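You operate a simulated robot arm through the tools that you are given. There is no shell and no other tool. Be economical: measure what you need, move in short steps, check, and stop when the job is done.

You run a simulated robot arm. Do the job below in one go: nothing can be reset, and whatever is moved stays where it is left.

## Task
Cure the sleeve for 30 minutes at air level low.
Fine: blue button, then green button; one run, heat left at 130 C; watch till the screen says done.
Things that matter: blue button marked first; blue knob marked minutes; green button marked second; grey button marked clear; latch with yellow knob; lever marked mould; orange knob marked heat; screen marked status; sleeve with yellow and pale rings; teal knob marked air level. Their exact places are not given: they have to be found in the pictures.

The check looks at the end state, three seconds after you hand in, the way a careful person would. Anything else that was tipped, shoved, dropped, spilled or broken makes it a failure.

## Robot
A 7-joint arm with a two-finger parallel gripper on a trunk, on a base that drives. Base frame: it is fixed to the floor where the robot stands at the start and does not move with it; the origin is under the middle of the robot, x ahead of it, y to its left, z up. Units: m, degrees, N and s.
With the tool pointing down near the work surface it reaches from about 0.28 to 0.72 m from the robot's upright axis, wherever it stands. Its first joint turns from -166.0 to 166.0 degrees. Places, roughly: blue button marked first [0.5, -0.1, 1.3]; blue knob marked minutes [0.4, 0, 1.3]; green button marked second [0.5, -0.1, 1.2]; grey button marked clear [0.4, 0.2, 1.4]; latch with yellow knob [0.4, 0.2, 0.8]; lever marked mould [0.4, 0, 1]; orange knob marked heat [0.4, 0, 1.4]; screen marked status [0.3, 0.5, 1.5]; teal knob marked air level [0.4, 0, 1.1]. Payload 3.43 kg.
Tool frame: the origin (TCP) lies between the finger pads and is the grasp point; the fingertips stand 0.034 m ahead of it; z points along the fingers, y is the line along which they close. The gripper opens to 0.128 m. The fingers are 0.024 m wide and 0.012 m thick; the gripper's body (0.048 by 0.13 m) begins 0.096 m behind the TCP.
Orientation is that of the tool frame in the base frame, as [roll, pitch, yaw] about the fixed x, y, z axes, in that order (R = Rz(yaw) Ry(pitch) Rx(roll)). With the fingers straight down and closing along the base's y, the tool's x points along the base's -x, its y along +y and its z along -z.

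## Interface
- The arm moves only by the tool step_arm. Its argument "increments" is a list of rows, each a list of 7 numbers: the shift along the tool's x, y, z in m, then the turn, a rotation vector about the tool's x, y, z in degrees, then the gripper command, from -1 (shut) to 1 (fully open), values between in proportion. In form: [[x, y, z, rx, ry, rz, grip], ...]. A call has 1 to 8 rows; each row shifts and turns the commanded pose from where the row before left it, along the tool's axes as they then stand. A row lasts 0.2 s, in which the tool goes at most 0.05 m and 8.6 degrees; a call with a longer step from one row to the next is refused whole, and so is a gripper value outside its range. A pose out of reach is approached as far as the arm can. The call stops where the force on the tool passes 40 N (or 10 N more than at its start, if that is more) or the arm is blocked; 0.2 s more then pass. The fingers move at their own pace (about 0.108 m/s each) and stop on an object; they squeeze with about 28 N. The grip force told is the motor's: it shows also when the fingers shut on nothing. Time passes only in rows, and 0.2 s behind the last, so rows that do not move let the fingers close. The reply holds the time, the measured pose of the TCP, the force on the tool along the base axes, the opening and the grip force, in the units named above and with some noise, with the torque about the TCP (base axes, N m) and any sound that the robot's microphone picked up, and new pictures: "show" is both (left out), scene, wrist or none.
- Cameras (640 x 400 px; columns grow to the right, rows downward): "scene" is now at [-0.004, 0.1506, 1.5649]; the picture's right is [0.12, -0.99, 0.00], its down [-0.63, -0.08, -0.78] and it looks along [0.77, 0.09, -0.63] (base axes); focal length 214 px, centre (320, 200). "wrist" rides on the gripper at [0.076, -0.011, -0.16] in the tool frame; the picture's right is [0.15, 0.99, 0.00], its down [-0.88, 0.13, -0.46] and it looks along [-0.45, 0.07, 0.89] (tool axes); focal length 234 px, centre (320, 200).
- move_column(by): slides the trunk up (or, below 0, down) by that many m; the arm and the scene camera ride with it, the base frame stays. It gives what a move gives, with no picture.
- roll_base(legs): drives the robot by 1 to 6 legs, each [ahead, left, turn to the left] in m, m and degrees, along the robot's own axes; the way and the turn of a leg run together, so that a leg with both is an arc; at most 1.5 m and 180 degrees a leg. The arm and the cameras ride along, it lands a little off, and it stops where it bumps. It gives what a move gives, and a new picture of the scene camera.
- pan_tilt(pan, tilt): turns the head with the scene camera to pan (to the left, within 86 degrees either way) and tilt (down, from -29 to 69), counted from straight ahead of the robot. It gives what a move gives, and a new picture of the scene camera.
- measure_at(camera, pixels): for up to 12 pixels [column, row] of the newest picture of that camera ("zoom" is the newest enlarged one), the place [x, y, z] in the base frame of the surface seen there, good to about 0.003 m. No time passes.
- zoom(camera, box): a new picture of the part [left, top, right, bottom] of that camera's present view, enlarged. No time passes.
- hand_in(): hands the job in; it is judged then, once.

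Work in short steps. Measure before you move; look again where a grasp or a placing could have gone wrong, and mend it. You have 80 turns and 260 pictures in all, those below and enlarged ones among them. Open the gripper and draw the arm clear of the work before you hand the job in, unless the task says otherwise; then end with one line.

The tools are called after ">>>" as a command line: name --pt "numbers of a row" for each row, then --argument value for the rest, lists and objects as JSON in quotes. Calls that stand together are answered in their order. step_arm: Moves the arm, as the interface text tells. Its arguments: {"type":"object","properties":{"increments":{"type":"array","items":{"type":"array","items":{"type":"number"}}},"show":{"type":"string","enum":["both","scene","wrist","none"]}},"required":["increments"]} The other tools are called the same way: move_column (by) slides the trunk up or down; roll_base (legs) drives the base; pan_tilt (pan, tilt) turns the head that bears the scene camera; measure_at (camera, pixels) gives the place of the surface under pixels of a picture; zoom (camera, box) takes an enlarged picture of a part of a camera's view; hand_in () hands the job in.

At the start:

```text
t: 0.0
tcp_pos: [0.3448, -0.0333, 1.4457]
tool_rot: [-180.0, 0.0, 180.0]
force: [-0.4, -0.4, 0.3]
torque: [-0.01, -0.02, -0.01]
opening: 0.1282
grip_force: 0.0
trunk travel left (down, up): [-0.275, 0.049]
robot x, y, heading: [0.0016, -0.0005, 0.1]
head pan, tilt: [6.9, 39.2]
```

scene: 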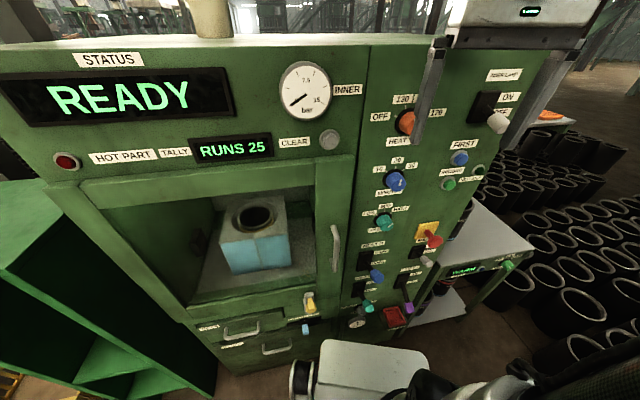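
wrist: 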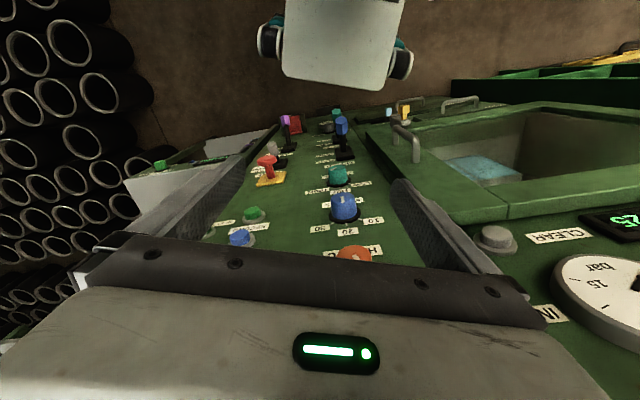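

The picture shows the panel at columns 340-520 and a chamber with an open front. I zoom in to read the labels.

>>> zoom --camera "scene" --box '[340, 60, 540, 200]'

>>> zoom --camera "scene" --box '[340, 190, 540, 330]'

>>> zoom --camera "scene" --box '[180, 180, 360, 360]'

>>> pan_tilt --pan -40 --tilt 45

```text
2.86 times, centred on (440, 130) of scene
```

zoom: 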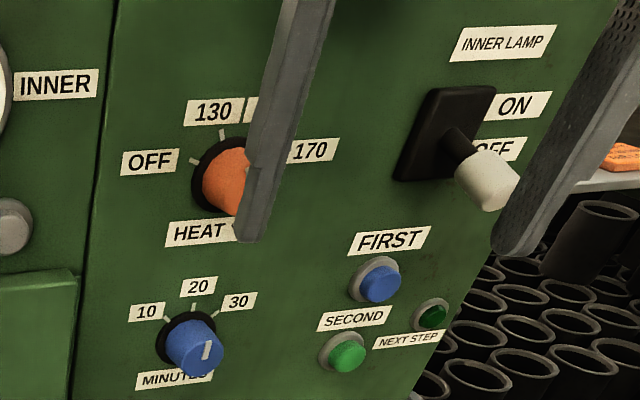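

```text
2.86 times, centred on (440, 260) of scene
```

zoom: 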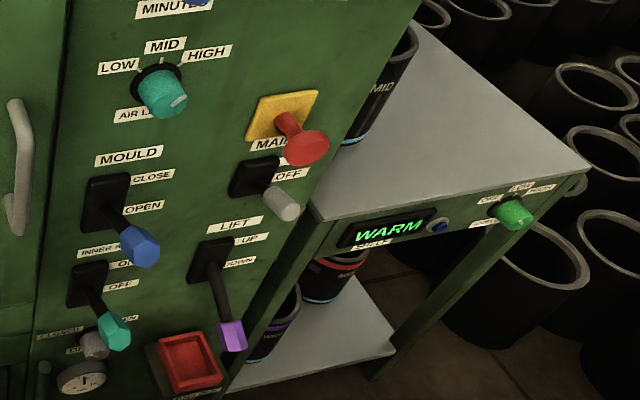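

```text
2.22 times, centred on (270, 270) of scene
```

zoom: 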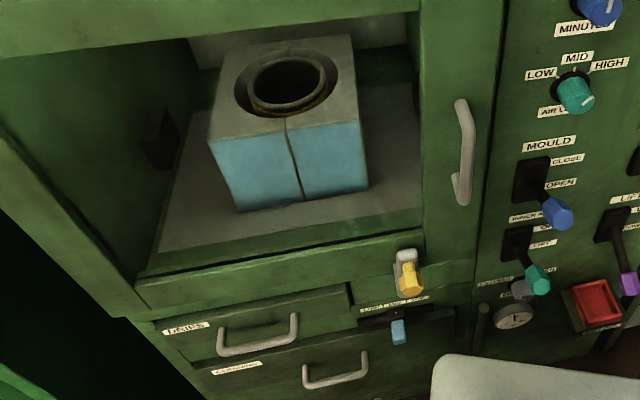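

```text
t: 1.1
tcp_pos: [0.3452, -0.0329, 1.4449]
tool_rot: [179.9, -0.1, 179.9]
force: [0.1, 0.4, -0.3]
torque: [-0.01, 0.01, 0.0]
opening: 0.1277
grip_force: 0.1
trunk travel left (down, up): [-0.275, 0.049]
robot x, y, heading: [0.003, -0.0033, -0.0]
head pan, tilt: [-40.0, 45.0]
```

scene: 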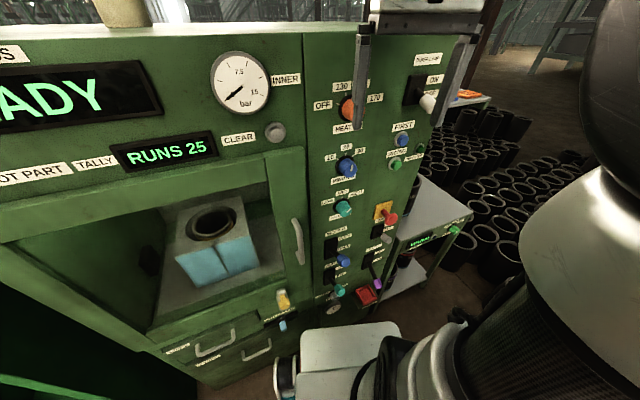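

The mould, door and side bench are in view. I zoom on the side bench and the chamber to find the sleeve.

>>> zoom --camera "scene" --box '[360, 180, 500, 310]'

>>> zoom --camera "scene" --box '[100, 180, 320, 360]'

>>> pan_tilt --pan -40 --tilt 10

>>> pan_tilt --pan 60 --tilt 40

```text
3.08 times, centred on (430, 245) of scene
```

zoom: 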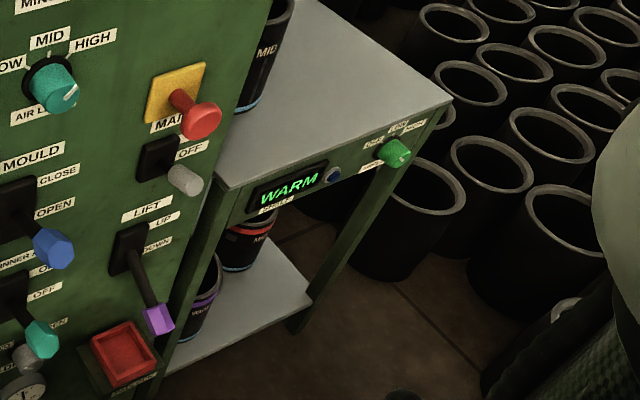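

```text
2.22 times, centred on (210, 270) of scene
```

zoom: 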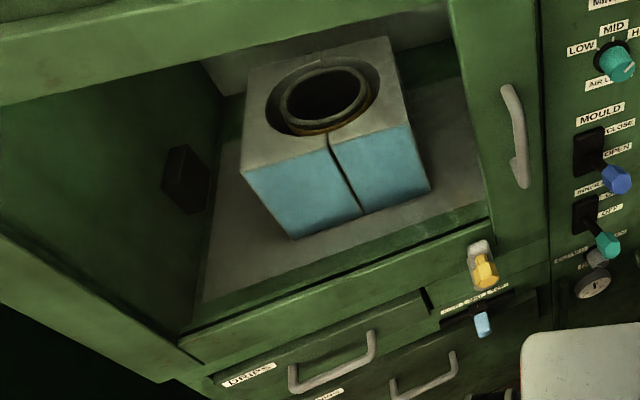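

```text
t: 2.2
tcp_pos: [0.3449, -0.0339, 1.445]
tool_rot: [-180.0, -0.1, 179.9]
force: [-0.3, -0.1, 0.1]
torque: [0.06, -0.01, 0.03]
opening: 0.1281
grip_force: 0.0
trunk travel left (down, up): [-0.275, 0.049]
robot x, y, heading: [-0.0022, 0.0003, -0.0]
head pan, tilt: [-40.0, 10.0]
```

scene: 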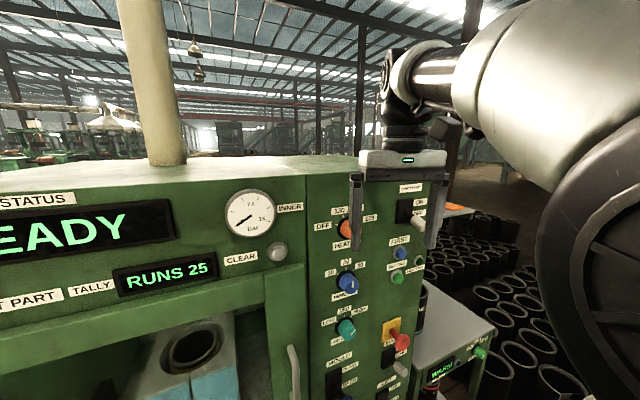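

```text
t: 3.9
tcp_pos: [0.344, -0.0335, 1.446]
tool_rot: [-180.0, 0.0, -179.9]
force: [0.1, -0.2, -0.5]
torque: [0.0, 0.03, 0.0]
opening: 0.1279
grip_force: 0.0
trunk travel left (down, up): [-0.275, 0.049]
robot x, y, heading: [-0.001, 0.0009, 0.0]
head pan, tilt: [60.0, 40.0]
```

scene: 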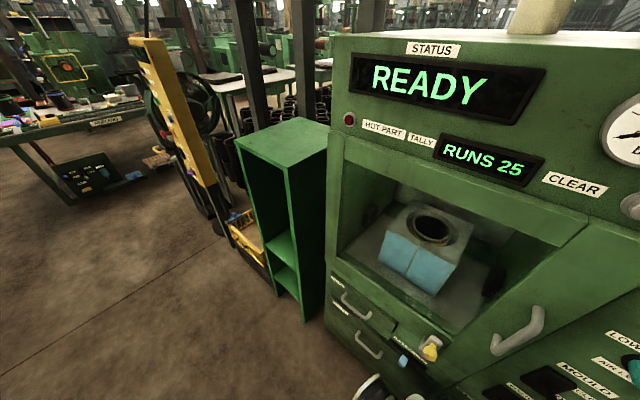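

The mould's bore at (432,228) seems to hold something with a brownish ring. I zoom there and measure depths around the chamber mouth.

>>> zoom --camera "scene" --box '[370, 180, 490, 300]'

>>> zoom --camera "scene" --box '[320, 260, 560, 400]'

>>> measure_at --camera "scene" --pixels '[[345, 200], [410, 265], [432, 228], [432, 208], [470, 235], [380, 180], [430, 350], [515, 345], [400, 362], [500, 280], [435, 145], [585, 240]]'

```text
3.33 times, centred on (430, 240) of scene
```

zoom: 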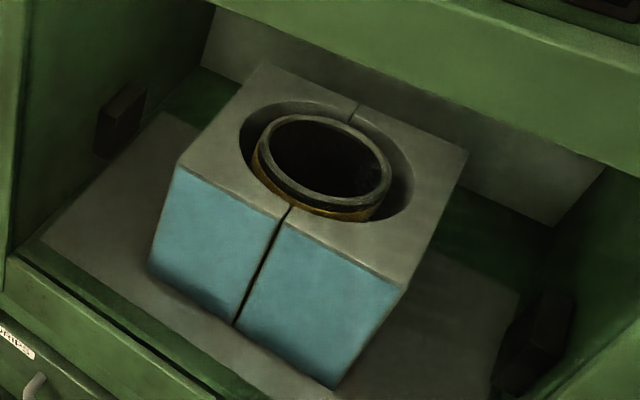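

```text
2.67 times, centred on (440, 330) of scene
```

zoom: 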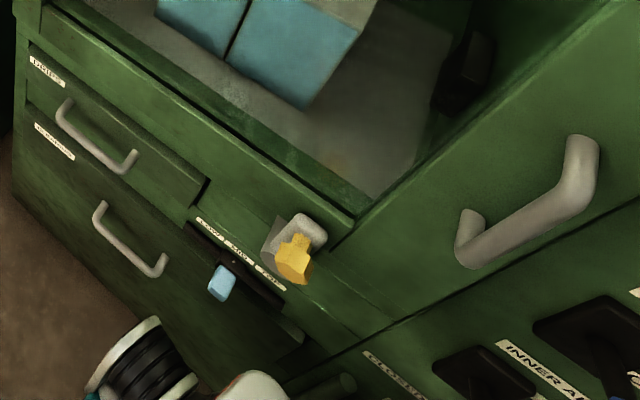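

```text
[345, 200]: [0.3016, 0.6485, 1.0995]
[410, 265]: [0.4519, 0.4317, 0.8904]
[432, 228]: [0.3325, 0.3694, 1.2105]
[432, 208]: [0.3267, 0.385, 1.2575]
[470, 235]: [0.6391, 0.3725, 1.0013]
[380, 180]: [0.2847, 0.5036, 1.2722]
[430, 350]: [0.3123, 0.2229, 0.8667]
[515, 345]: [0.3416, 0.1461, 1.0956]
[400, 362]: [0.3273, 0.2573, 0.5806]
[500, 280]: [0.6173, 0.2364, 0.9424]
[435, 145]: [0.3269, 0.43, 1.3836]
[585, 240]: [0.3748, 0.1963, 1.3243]
```

The mould holds a sleeve with a yellow-looking ring, possibly behind glass. I zoom harder and measure more points to tell whether the door is glazed.

>>> zoom --camera "scene" --box '[408, 205, 458, 245]'

>>> measure_at --camera "scene" --pixels '[[360, 200], [400, 210], [420, 215], [440, 216], [460, 220], [480, 225], [520, 245], [400, 230], [440, 250], [420, 285], [460, 310], [350, 245]]'

>>> pan_tilt --pan -50 --tilt 50

>>> zoom --camera "scene" --box '[330, 120, 450, 260]'

```text
10.00 times, centred on (433, 225) of scene
```

zoom: 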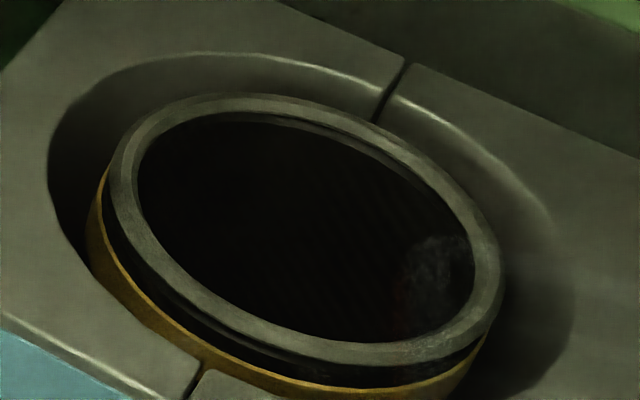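

```text
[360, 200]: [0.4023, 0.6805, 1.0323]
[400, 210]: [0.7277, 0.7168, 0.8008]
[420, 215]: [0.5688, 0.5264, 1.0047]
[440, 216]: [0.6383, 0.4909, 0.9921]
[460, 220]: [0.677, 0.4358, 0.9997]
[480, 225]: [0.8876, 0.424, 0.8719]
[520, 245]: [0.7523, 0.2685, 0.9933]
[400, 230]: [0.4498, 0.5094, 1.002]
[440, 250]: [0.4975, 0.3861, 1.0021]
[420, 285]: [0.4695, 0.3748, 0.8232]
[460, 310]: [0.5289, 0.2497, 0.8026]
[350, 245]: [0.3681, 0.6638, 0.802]
```

```text
t: 5.8
tcp_pos: [0.3455, -0.0335, 1.4443]
tool_rot: [-180.0, -0.1, -179.9]
force: [0.2, 0.9, 0.5]
torque: [0.01, -0.01, 0.02]
opening: 0.1284
grip_force: 0.1
trunk travel left (down, up): [-0.275, 0.049]
robot x, y, heading: [-0.0003, 0.0019, -0.1]
head pan, tilt: [-50.0, 50.0]
```

scene: 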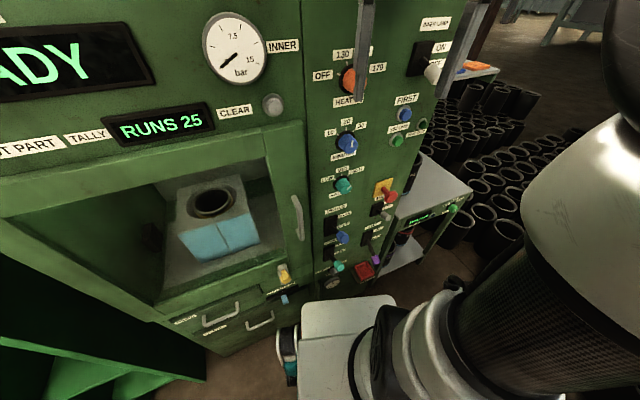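

```text
2.86 times, centred on (390, 190) of scene
```

zoom: 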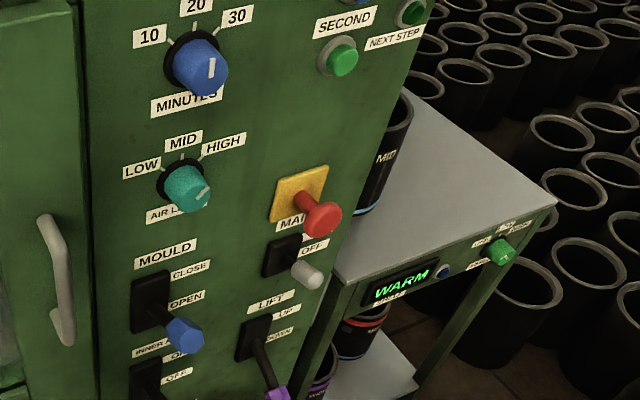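

The sleeve appears seated in the open mould. Now I look closely at the latch and lever positions.

>>> zoom --camera "scene" --box '[255, 250, 315, 310]'

>>> zoom --camera "scene" --box '[315, 220, 395, 300]'

>>> zoom --camera "scene" --box '[318, 110, 378, 200]'

>>> measure_at --camera "scene" --pixels '[[284, 272], [278, 260], [346, 142], [342, 184], [331, 218], [342, 238], [403, 115], [396, 141], [398, 100], [380, 130], [300, 130], [320, 130]]'

```text
6.67 times, centred on (285, 280) of scene
```

zoom: 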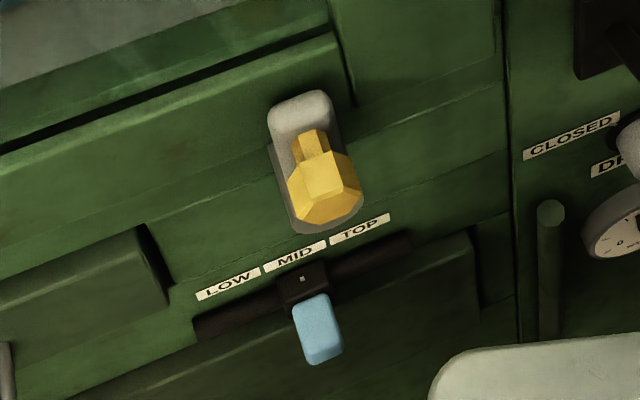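

```text
5.00 times, centred on (355, 260) of scene
```

zoom: 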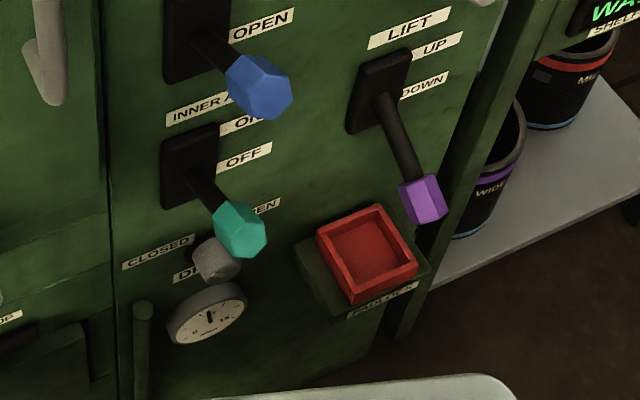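

```text
4.44 times, centred on (348, 155) of scene
```

zoom: 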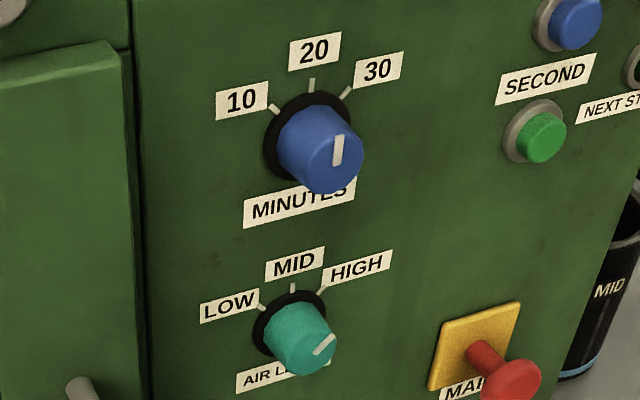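

```text
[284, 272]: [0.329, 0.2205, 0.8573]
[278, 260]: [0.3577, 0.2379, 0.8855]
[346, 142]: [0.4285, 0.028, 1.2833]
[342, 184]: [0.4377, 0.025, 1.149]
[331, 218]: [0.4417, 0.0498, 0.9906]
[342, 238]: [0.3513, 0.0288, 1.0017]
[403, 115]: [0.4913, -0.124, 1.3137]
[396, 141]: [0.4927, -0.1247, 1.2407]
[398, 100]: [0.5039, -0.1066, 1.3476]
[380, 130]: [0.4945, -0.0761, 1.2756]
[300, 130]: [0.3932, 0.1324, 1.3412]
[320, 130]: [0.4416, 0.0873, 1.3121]
```

Knobs read minutes≈20, air≈HIGH. I'll need room for a horizontal tool, so I check the sides before backing up.

>>> pan_tilt --pan 86 --tilt 45

>>> pan_tilt --pan -86 --tilt 45

```text
t: 8.0
tcp_pos: [0.3443, -0.0334, 1.4454]
tool_rot: [-179.9, -0.1, -179.9]
force: [0.3, 0.5, 0.7]
torque: [0.0, -0.01, 0.01]
opening: 0.1278
grip_force: 0.1
trunk travel left (down, up): [-0.275, 0.049]
robot x, y, heading: [0.0022, -0.0029, 0.1]
head pan, tilt: [85.9, 45.0]
```

scene: 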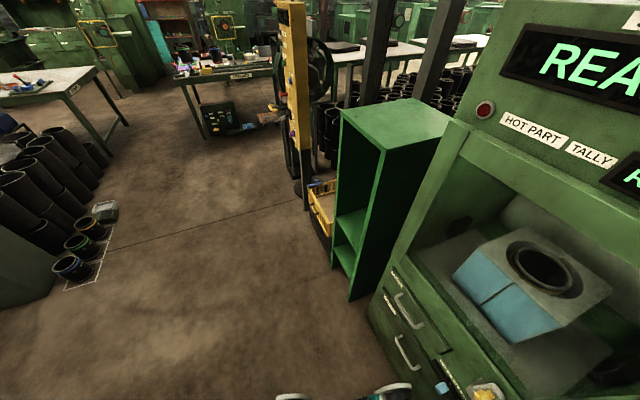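

```text
t: 10.6
tcp_pos: [0.3451, -0.0335, 1.4448]
tool_rot: [-180.0, 0.0, 180.0]
force: [0.2, 0.1, 0.3]
torque: [0.0, -0.04, 0.05]
opening: 0.1279
grip_force: 0.2
trunk travel left (down, up): [-0.275, 0.049]
robot x, y, heading: [-0.0012, 0.002, 0.2]
head pan, tilt: [-85.9, 45.0]
```

scene: 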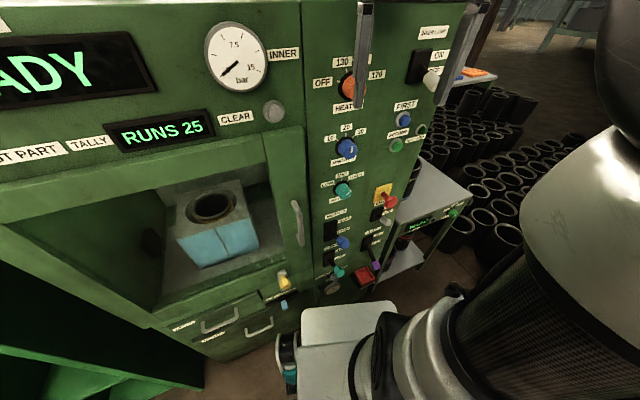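

Three ringed sleeves stand on the floor at the left (around (75,255) in the left view). I look at those to make sure which one is yellow/pale.

>>> pan_tilt --pan 86 --tilt 40

>>> zoom --camera "scene" --box '[40, 200, 140, 310]'

>>> zoom --camera "scene" --box '[500, 240, 600, 340]'

```text
t: 13.2
tcp_pos: [0.3443, -0.0324, 1.4449]
tool_rot: [-179.9, 0.0, 179.9]
force: [1.1, -0.2, 0.6]
torque: [-0.02, -0.02, -0.01]
opening: 0.128
grip_force: 0.0
trunk travel left (down, up): [-0.275, 0.049]
robot x, y, heading: [0.0044, -0.005, -0.1]
head pan, tilt: [85.9, 40.0]
```

scene: 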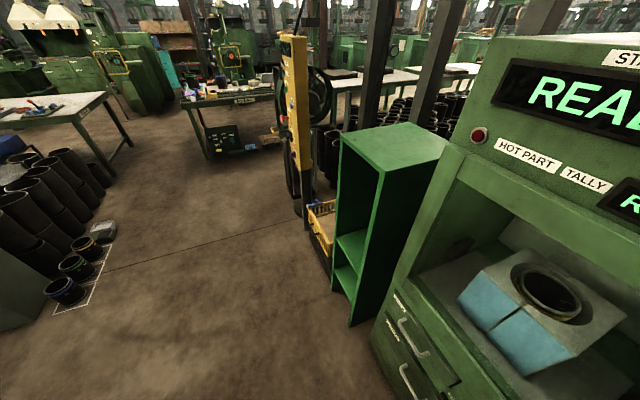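

```text
3.64 times, centred on (90, 255) of scene
```

zoom: 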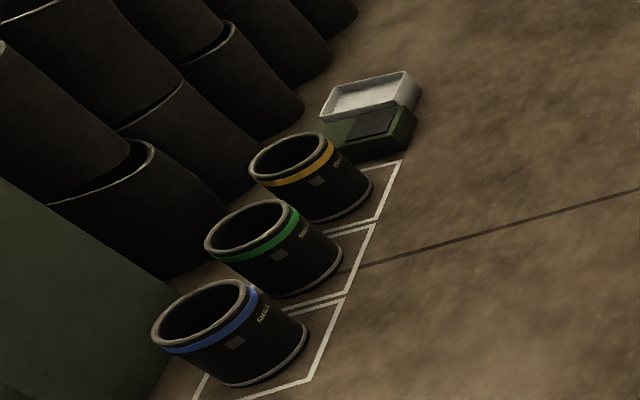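

```text
4.00 times, centred on (550, 290) of scene
```

zoom: 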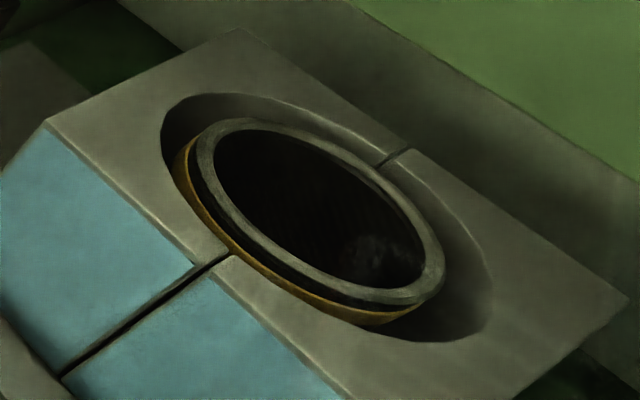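

The nearest-yellow sleeve on the floor could also match, so I zoom on the floor sleeves and measure both sleeves.

>>> zoom --camera "scene" --box '[75, 230, 110, 265]'

>>> measure_at --camera "scene" --pixels '[[86, 240], [99, 244], [92, 248], [97, 256], [70, 292], [68, 300], [529, 285], [573, 308], [540, 301], [555, 314]]'

>>> zoom --camera "scene" --box '[45, 250, 105, 310]'

```text
11.43 times, centred on (92, 248) of scene
```

zoom: 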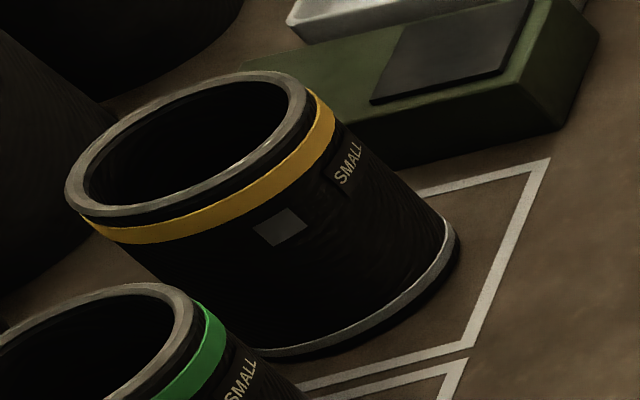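

```text
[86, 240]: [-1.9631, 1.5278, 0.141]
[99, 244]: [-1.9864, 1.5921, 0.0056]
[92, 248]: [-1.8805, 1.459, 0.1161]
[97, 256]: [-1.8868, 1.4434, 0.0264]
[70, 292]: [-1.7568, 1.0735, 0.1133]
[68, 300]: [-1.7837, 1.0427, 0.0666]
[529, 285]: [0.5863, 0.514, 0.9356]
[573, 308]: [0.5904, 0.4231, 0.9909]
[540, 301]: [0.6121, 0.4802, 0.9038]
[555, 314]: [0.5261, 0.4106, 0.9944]
```

```text
6.67 times, centred on (75, 280) of scene
```

zoom: 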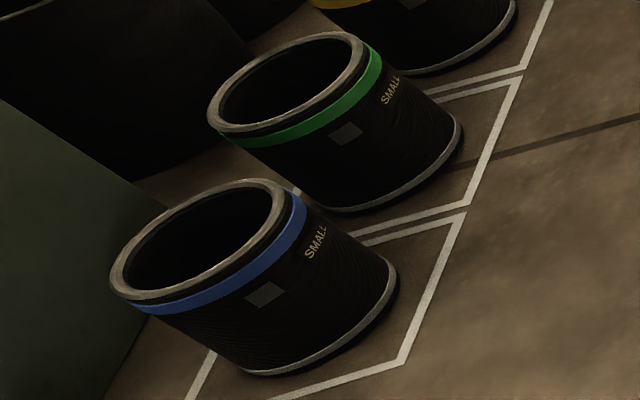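

The mould sleeve carries a yellow ring already; I'll inspect it closer later. Now I back up 0.22 m to have room for a level tool.

>>> roll_base --legs '[[-0.22, 0, 0]]'

>>> pan_tilt --pan 0 --tilt 40

>>> step_arm --pt "0 0 0 0 -8.5 0 -1" --pt "0 0 0 0 -8.5 0 -1" --pt "0 0 0 0 -8.5 0 -1" --pt "0 0 0 0 -8.5 0 -1" --pt "0 0 0 0 -8.5 0 -1"

```text
t: 14.9
tcp_pos: [0.1278, -0.034, 1.4464]
tool_rot: [180.0, -0.1, -180.0]
force: [0.2, 1.0, -1.4]
torque: [0.03, 0.0, -0.01]
opening: 0.1278
grip_force: 0.0
trunk travel left (down, up): [-0.275, 0.049]
robot x, y, heading: [-0.216, 0.0012, -0.1]
head pan, tilt: [85.9, 40.0]
```

scene: 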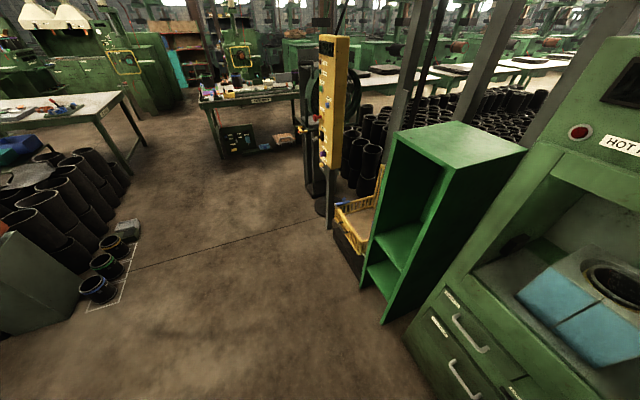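

```text
t: 16.5
tcp_pos: [0.1283, -0.034, 1.4455]
tool_rot: [179.9, 0.0, -179.9]
force: [0.1, -0.4, -0.1]
torque: [-0.02, -0.02, -0.01]
opening: 0.1281
grip_force: 0.0
trunk travel left (down, up): [-0.275, 0.049]
robot x, y, heading: [-0.2172, 0.0005, -0.0]
head pan, tilt: [0.0, 40.0]
```

scene: 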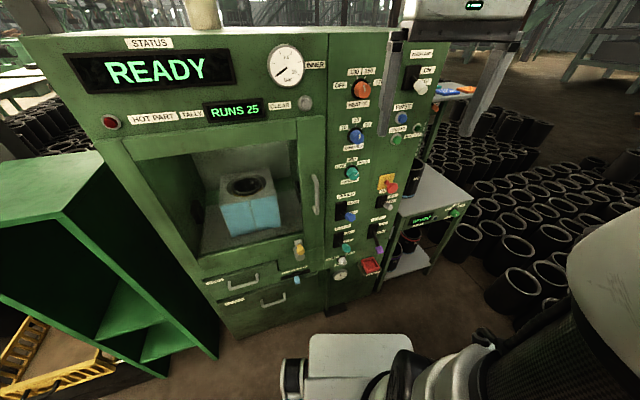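

```text
t: 17.3
tcp_pos: [0.1653, -0.0406, 1.382]
tool_rot: [177.4, 15.3, 179.5]
force: [-0.1, 0.3, -0.4]
torque: [-0.01, -0.02, -0.01]
opening: 0.0
grip_force: 28.2
trunk travel left (down, up): [-0.275, 0.049]
robot x, y, heading: [-0.217, 0.0003, -0.2]
head pan, tilt: [0.0, 40.0]
stopped in row 4: the arm was blocked; the commanded pose is now the measured one
```

scene: 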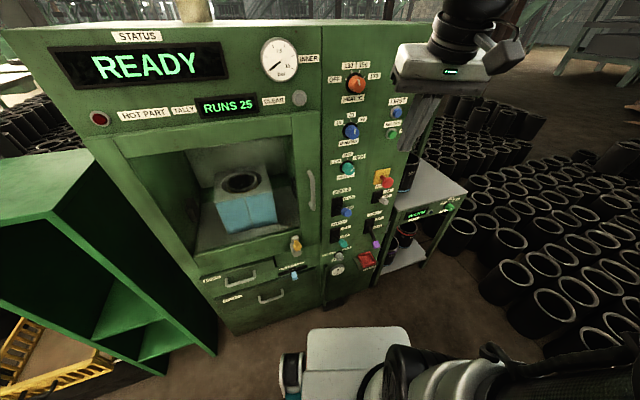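
wrist: 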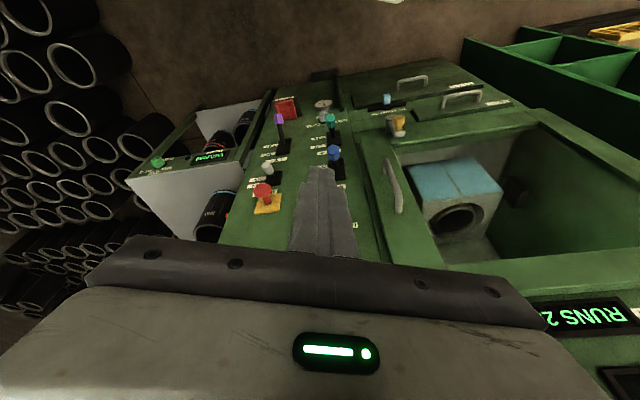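

The arm was blocked while tilting (tool at 15° now), too close to the body. I move forward about 0.14 m and then tilt further.

>>> step_arm --pt "-0.046 0 0.012 0 0 0 -1" --pt "-0.046 0 0.012 0 0 0 -1" --pt "-0.046 0 0.012 0 0 0 -1" --pt "0 0 0 0 -8.5 0 -1" --pt "0 0 0 0 -8.5 0 -1" --pt "0 0 0 0 -8.5 0 -1" --pt "0 0 0 0 -8.5 0 -1" --pt "0 0 0 0 -8.5 0 -1" --show "none"

```text
t: 19.1
tcp_pos: [0.3061, -0.0408, 1.388]
tool_rot: [175.6, 58.2, 176.3]
force: [0.3, -0.9, 0.7]
torque: [0.04, 0.01, -0.01]
opening: 0.0
grip_force: 27.9
trunk travel left (down, up): [-0.275, 0.049]
robot x, y, heading: [-0.2142, 0.0025, -0.2]
head pan, tilt: [0.0, 40.0]
```

Tilting works; I finish to level and yaw 18° left to face the panel.

>>> step_arm --pt "0 0 0 0 -8 0 -1" --pt "0 0 0 0 -8 0 -1" --pt "0 0 0 0 -8 0 -1" --pt "0 0 0 0 -7.8 0 -1" --pt "0 0 0 -7 0 0 -1" --pt "0 0 0 -7 0 0 -1"

```text
t: 20.5
tcp_pos: [0.3059, -0.0406, 1.3887]
tool_rot: [77.2, 87.6, 91.4]
force: [-1.0, -0.2, 0.9]
torque: [0.04, -0.03, -0.01]
opening: 0.0
grip_force: 28.4
trunk travel left (down, up): [-0.275, 0.049]
robot x, y, heading: [-0.2193, 0.0008, -0.1]
head pan, tilt: [0.0, 40.0]
```

scene: 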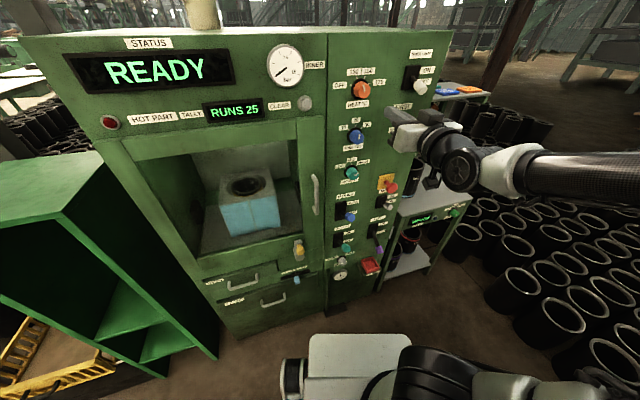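
wrist: 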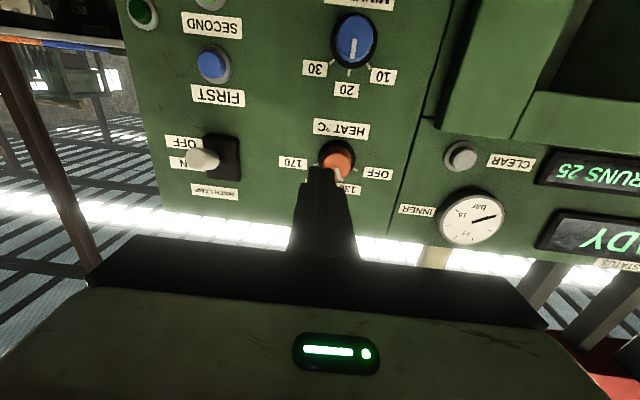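

Now the wrist view (upside down) shows the knobs: minutes (352,40), heat (338,160), first (213,65). I measure panel points to fit the plane and read pointers in a zoom.

>>> measure_at --camera "wrist" --pixels '[[270, 40], [160, 110], [270, 110], [400, 110], [400, 200], [213, 65], [352, 52], [352, 36], [345, 15], [375, 50], [327, 52], [335, 145]]'

>>> zoom --camera "wrist" --box '[260, 0, 440, 200]'

>>> zoom --camera "scene" --box '[320, 60, 420, 200]'

```text
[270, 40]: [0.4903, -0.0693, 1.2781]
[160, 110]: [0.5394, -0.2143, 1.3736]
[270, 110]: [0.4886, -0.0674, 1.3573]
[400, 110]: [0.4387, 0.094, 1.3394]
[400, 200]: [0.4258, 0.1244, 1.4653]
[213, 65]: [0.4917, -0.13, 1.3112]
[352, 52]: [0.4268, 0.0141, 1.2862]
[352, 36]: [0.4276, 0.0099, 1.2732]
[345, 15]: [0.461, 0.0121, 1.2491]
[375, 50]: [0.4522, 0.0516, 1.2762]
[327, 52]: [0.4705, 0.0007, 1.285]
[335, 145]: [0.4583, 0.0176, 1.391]
```

```text
2.00 times, centred on (350, 100) of wrist
```

zoom: 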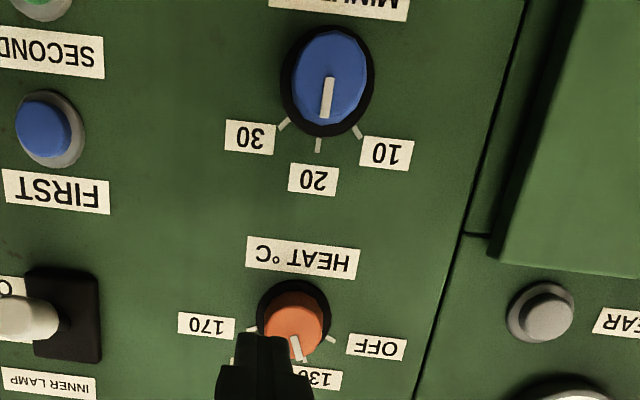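

```text
2.86 times, centred on (370, 130) of scene
```

zoom: 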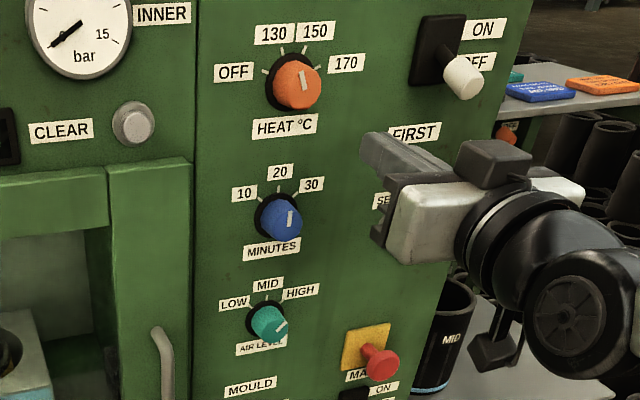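

Minutes points at 20, heat at 130; panel heading ≈18.5°. I square the tool up and go to a stand-off in front of the minutes knob with the fingers open ~75 mm.

>>> measure_at --camera "wrist" --pixels '[[338, 38], [371, 36], [354, 18], [354, 58], [354, 38], [205, 62], [222, 66], [208, 28]]'

>>> step_arm --pt "0 0 0 -4.3 0.5 -2.35 0.17" --pt "0.0383 0.004 0.021 0 0 0 0.17" --pt "0.0383 0.004 0.021 0 0 0 0.17" --pt "0.0383 0.004 0.021 0 0 0 0.17" --pt "0 0 0 0 0 0 0.17"

```text
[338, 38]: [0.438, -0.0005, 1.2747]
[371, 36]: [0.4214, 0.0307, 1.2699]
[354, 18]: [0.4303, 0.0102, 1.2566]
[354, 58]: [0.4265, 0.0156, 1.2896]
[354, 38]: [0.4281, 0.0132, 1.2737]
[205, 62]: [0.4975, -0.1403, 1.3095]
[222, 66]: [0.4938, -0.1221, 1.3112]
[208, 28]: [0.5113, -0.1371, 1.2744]
```

```text
t: 21.7
tcp_pos: [0.3625, -0.0095, 1.2726]
tool_rot: [-31.7, 89.9, -13.5]
force: [0.3, 0.3, -0.2]
torque: [-0.01, -0.01, 0.0]
opening: 0.0747
grip_force: 0.1
trunk travel left (down, up): [-0.275, 0.049]
robot x, y, heading: [-0.2158, 0.0016, 0.1]
head pan, tilt: [0.0, 40.0]
```

scene: 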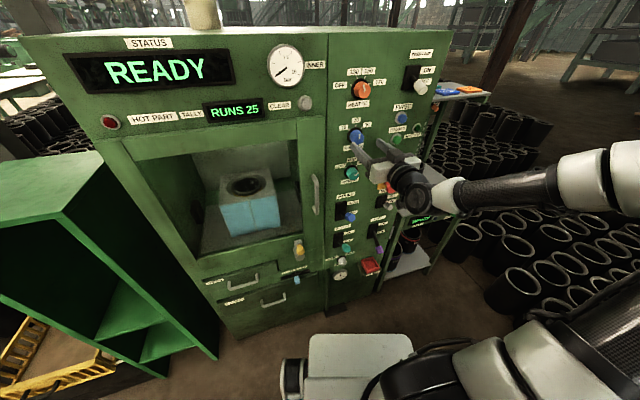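
wrist: 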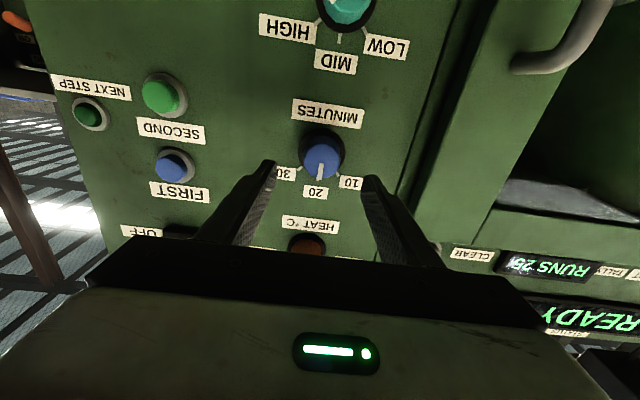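

Fingers straddle the minutes knob at (320,160). I advance 0.061 m and close.

>>> step_arm --pt "0 0.001 0.031 0 0 0 0.17" --pt "0 0 0.03 0 0 0 0.17" --pt "0 0 0 0 0 0 -0.6" --pt "0 0 0 0 0 0 -0.6" --pt "0 0 0 0 0 0 -0.6"

```text
t: 22.9
tcp_pos: [0.4209, 0.0119, 1.2734]
tool_rot: [-31.9, 89.9, -13.4]
force: [3.4, 2.9, -2.2]
torque: [-0.05, 0.17, 0.05]
opening: 0.041
grip_force: 45.2
trunk travel left (down, up): [-0.275, 0.049]
robot x, y, heading: [-0.2186, -0.0034, -0.0]
head pan, tilt: [0.0, 40.0]
```

scene: 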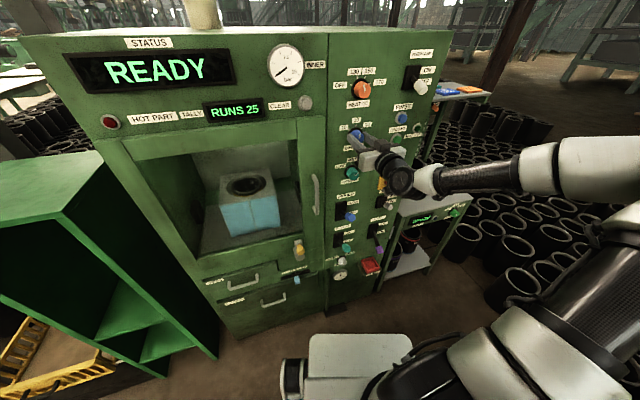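
wrist: 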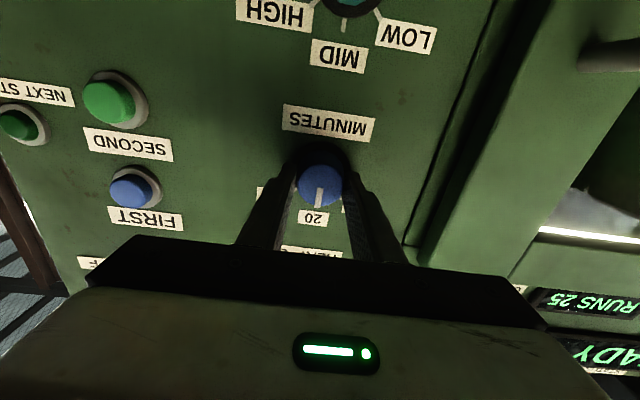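

Gripped (opening 41 mm). I turn clockwise (+z) by 44°.

>>> step_arm --pt "0 0 0 0 0 7.5 -0.6" --pt "0 0 0 0 0 7.5 -0.6" --pt "0 0 0 0 0 7.5 -0.6" --pt "0 0 0 0 0 7.5 -0.6" --pt "0 0 0 0 0 7.5 -0.6" --pt "0 0 0 0 0 6.5 -0.6"

>>> zoom --camera "wrist" --box '[240, 100, 400, 260]'

```text
t: 24.3
tcp_pos: [0.4204, 0.0111, 1.2718]
tool_rot: [89.9, 45.9, 108.1]
force: [1.8, -2.9, -7.3]
torque: [0.14, -0.53, -0.59]
opening: 0.0408
grip_force: 45.1
trunk travel left (down, up): [-0.275, 0.049]
robot x, y, heading: [-0.2141, 0.0044, -0.2]
head pan, tilt: [0.0, 40.0]
```

scene: 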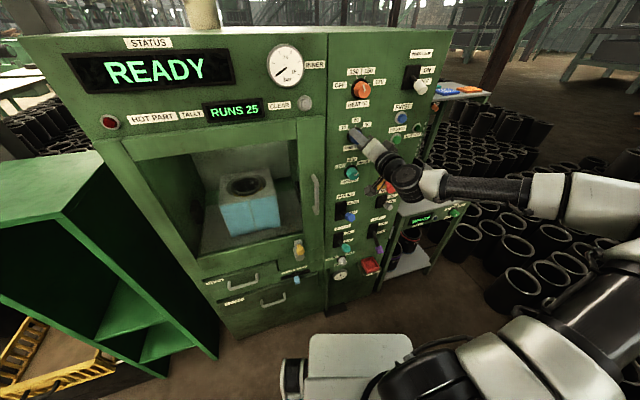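
wrist: 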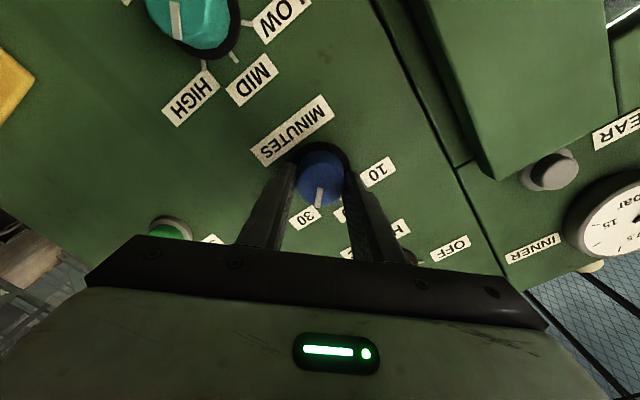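

```text
2.50 times, centred on (320, 180) of wrist
```

zoom: 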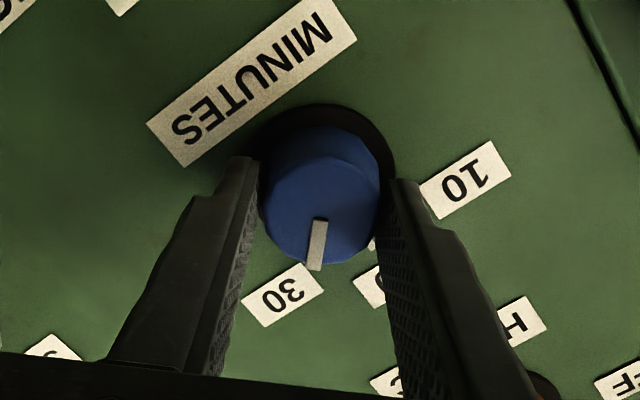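

The pointer now aims about at 30. I release, back off 0.055 m and check.

>>> step_arm --pt "0 0 0 0 0 0 0.17" --pt "0 0 0 0 0 0 0.17" --pt "0 0 -0.045 0 0 0 0.17" --pt "0 0 -0.02 0 0 0 0.17"

>>> zoom --camera "wrist" --box '[160, 0, 400, 240]'

>>> zoom --camera "scene" --box '[325, 110, 385, 180]'

```text
t: 25.3
tcp_pos: [0.3577, -0.0088, 1.2727]
tool_rot: [89.9, 46.0, 108.2]
force: [-0.7, -1.1, -0.8]
torque: [0.01, 0.0, 0.02]
opening: 0.0752
grip_force: 0.0
trunk travel left (down, up): [-0.275, 0.049]
robot x, y, heading: [-0.2165, 0.0025, -0.2]
head pan, tilt: [0.0, 40.0]
```

scene: 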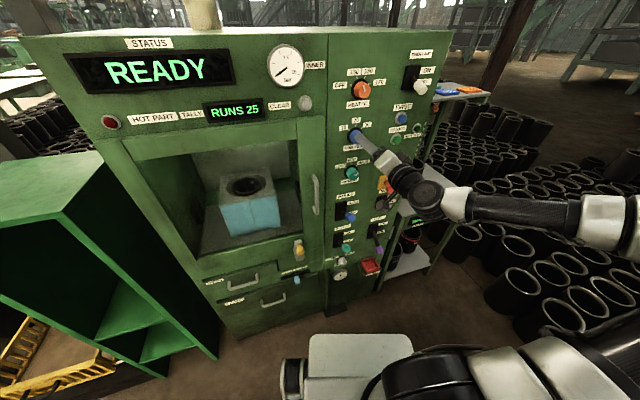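
wrist: 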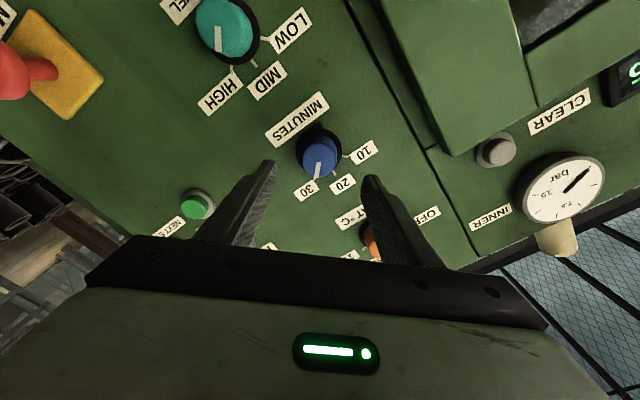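

```text
1.67 times, centred on (280, 120) of wrist
```

zoom: 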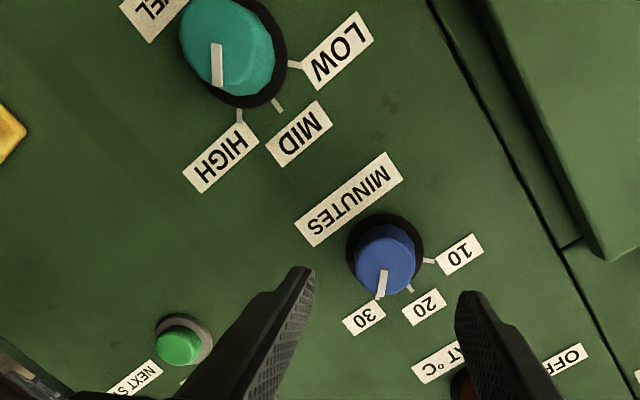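

```text
5.71 times, centred on (355, 145) of scene
```

zoom: 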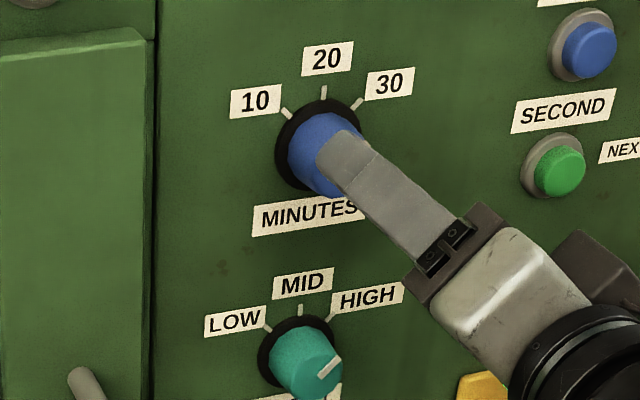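

Minutes now stands at 30. Next the air knob at wrist (225,30): I measure its face.

>>> measure_at --camera "wrist" --pixels '[[225, 30], [200, 28], [249, 30], [222, 8], [228, 52], [200, 140]]'

```text
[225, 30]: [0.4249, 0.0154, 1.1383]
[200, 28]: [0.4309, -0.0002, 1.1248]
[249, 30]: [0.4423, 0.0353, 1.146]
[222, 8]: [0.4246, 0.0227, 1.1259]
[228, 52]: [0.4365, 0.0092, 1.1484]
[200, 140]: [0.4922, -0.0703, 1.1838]
```

I shift 0.137 m down to the air knob, keeping the present wrist angle so the -88° turn stays centred.

>>> step_arm --pt "0.0327 -0.0316 0 0 0 0 0.17" --pt "0.0327 -0.0316 0 0 0 0 0.17" --pt "0.0327 -0.0316 0 0 0 0 0.17" --pt "0 0 0.02 0 0 0 0.17"

>>> zoom --camera "wrist" --box '[220, 80, 420, 260]'

```text
t: 26.3
tcp_pos: [0.3774, -0.0021, 1.1353]
tool_rot: [89.8, 46.0, 108.2]
force: [0.5, -0.2, 0.9]
torque: [-0.01, -0.01, 0.01]
opening: 0.0749
grip_force: 0.3
trunk travel left (down, up): [-0.275, 0.049]
robot x, y, heading: [-0.214, 0.001, -0.0]
head pan, tilt: [0.0, 40.0]
```

scene: 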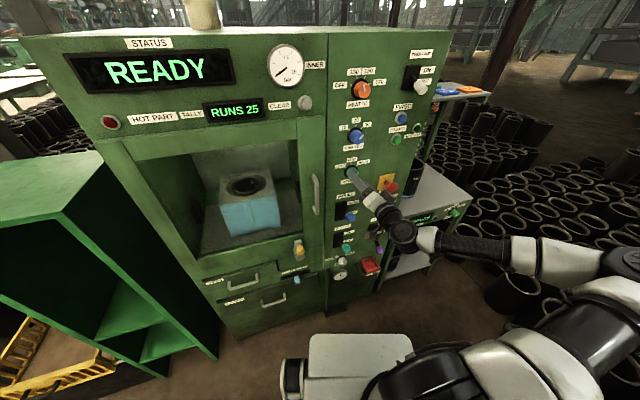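
wrist: 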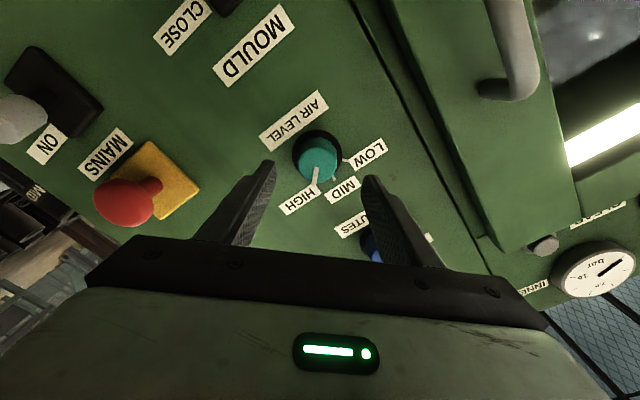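

```text
2.22 times, centred on (320, 170) of wrist
```

zoom: 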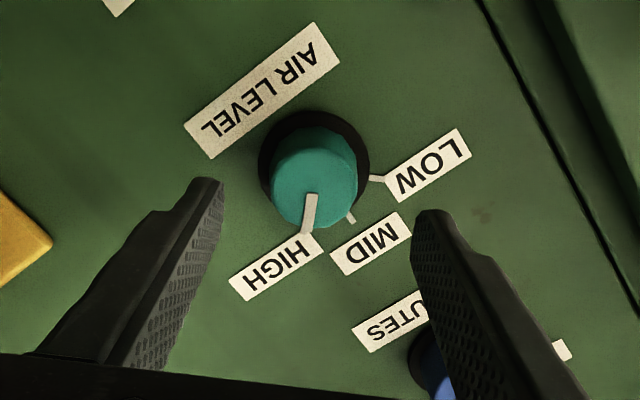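

Knob at (317,158) sits between the fingers. I advance 0.044 m, close, and begin turning counter-clockwise.

>>> step_arm --pt "0 0 0.022 0 0 0 0.17" --pt "0 0 0.022 0 0 0 0.17" --pt "0 0 0 0 0 0 -0.6" --pt "0 0 0 0 0 0 -0.6" --pt "0 0 0 0 0 0 -0.6" --pt "0 0 0 0 0 -8 -0.6" --pt "0 0 0 0 0 -8 -0.6" --pt "0 0 0 0 0 -8 -0.6" --show "none"

>>> step_arm --pt "0 0 0 0 0 -8 -0.6" --pt "0 0 0 0 0 -8 -0.6" --pt "0 0 0 0 0 -8 -0.6" --pt "0 0 0 0 0 -8 -0.6" --pt "0 0 0 0 0 -8 -0.6" --pt "0 0 0 0 0 -8 -0.6" --pt "0 0 0 0 0 -8 -0.6" --pt "0 0 0 0 0 -8 -0.6"

>>> zoom --camera "wrist" --box '[220, 80, 420, 260]'

```text
t: 28.1
tcp_pos: [0.4212, 0.0107, 1.1351]
tool_rot: [90.0, 70.0, 108.4]
force: [3.6, -9.4, -10.5]
torque: [-0.43, 1.03, -0.36]
opening: 0.0412
grip_force: 44.6
trunk travel left (down, up): [-0.275, 0.049]
robot x, y, heading: [-0.2159, -0.0005, -0.0]
head pan, tilt: [0.0, 40.0]
```

```text
t: 29.9
tcp_pos: [0.42, 0.0156, 1.1337]
tool_rot: [-90.3, 45.8, -71.4]
force: [-4.7, 15.2, -19.4]
torque: [-0.04, 0.6, 0.16]
opening: 0.0408
grip_force: 45.3
trunk travel left (down, up): [-0.275, 0.049]
robot x, y, heading: [-0.2182, -0.0001, 0.2]
head pan, tilt: [0.0, 40.0]
```

scene: 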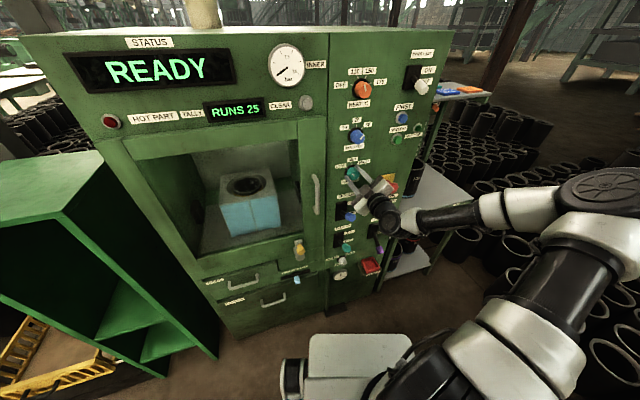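
wrist: 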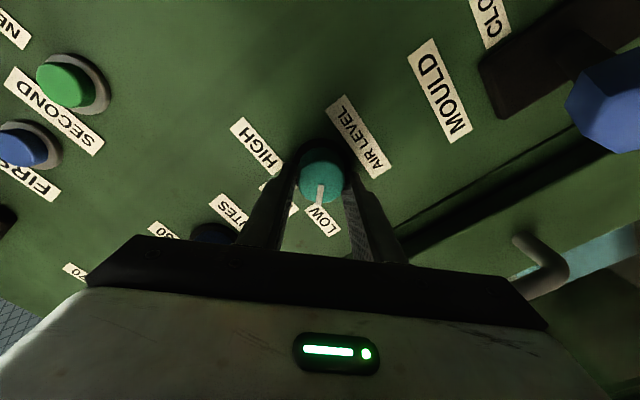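

```text
2.22 times, centred on (320, 170) of wrist
```

zoom: 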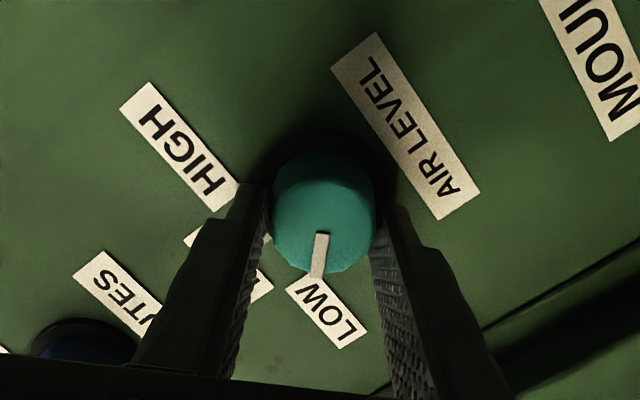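

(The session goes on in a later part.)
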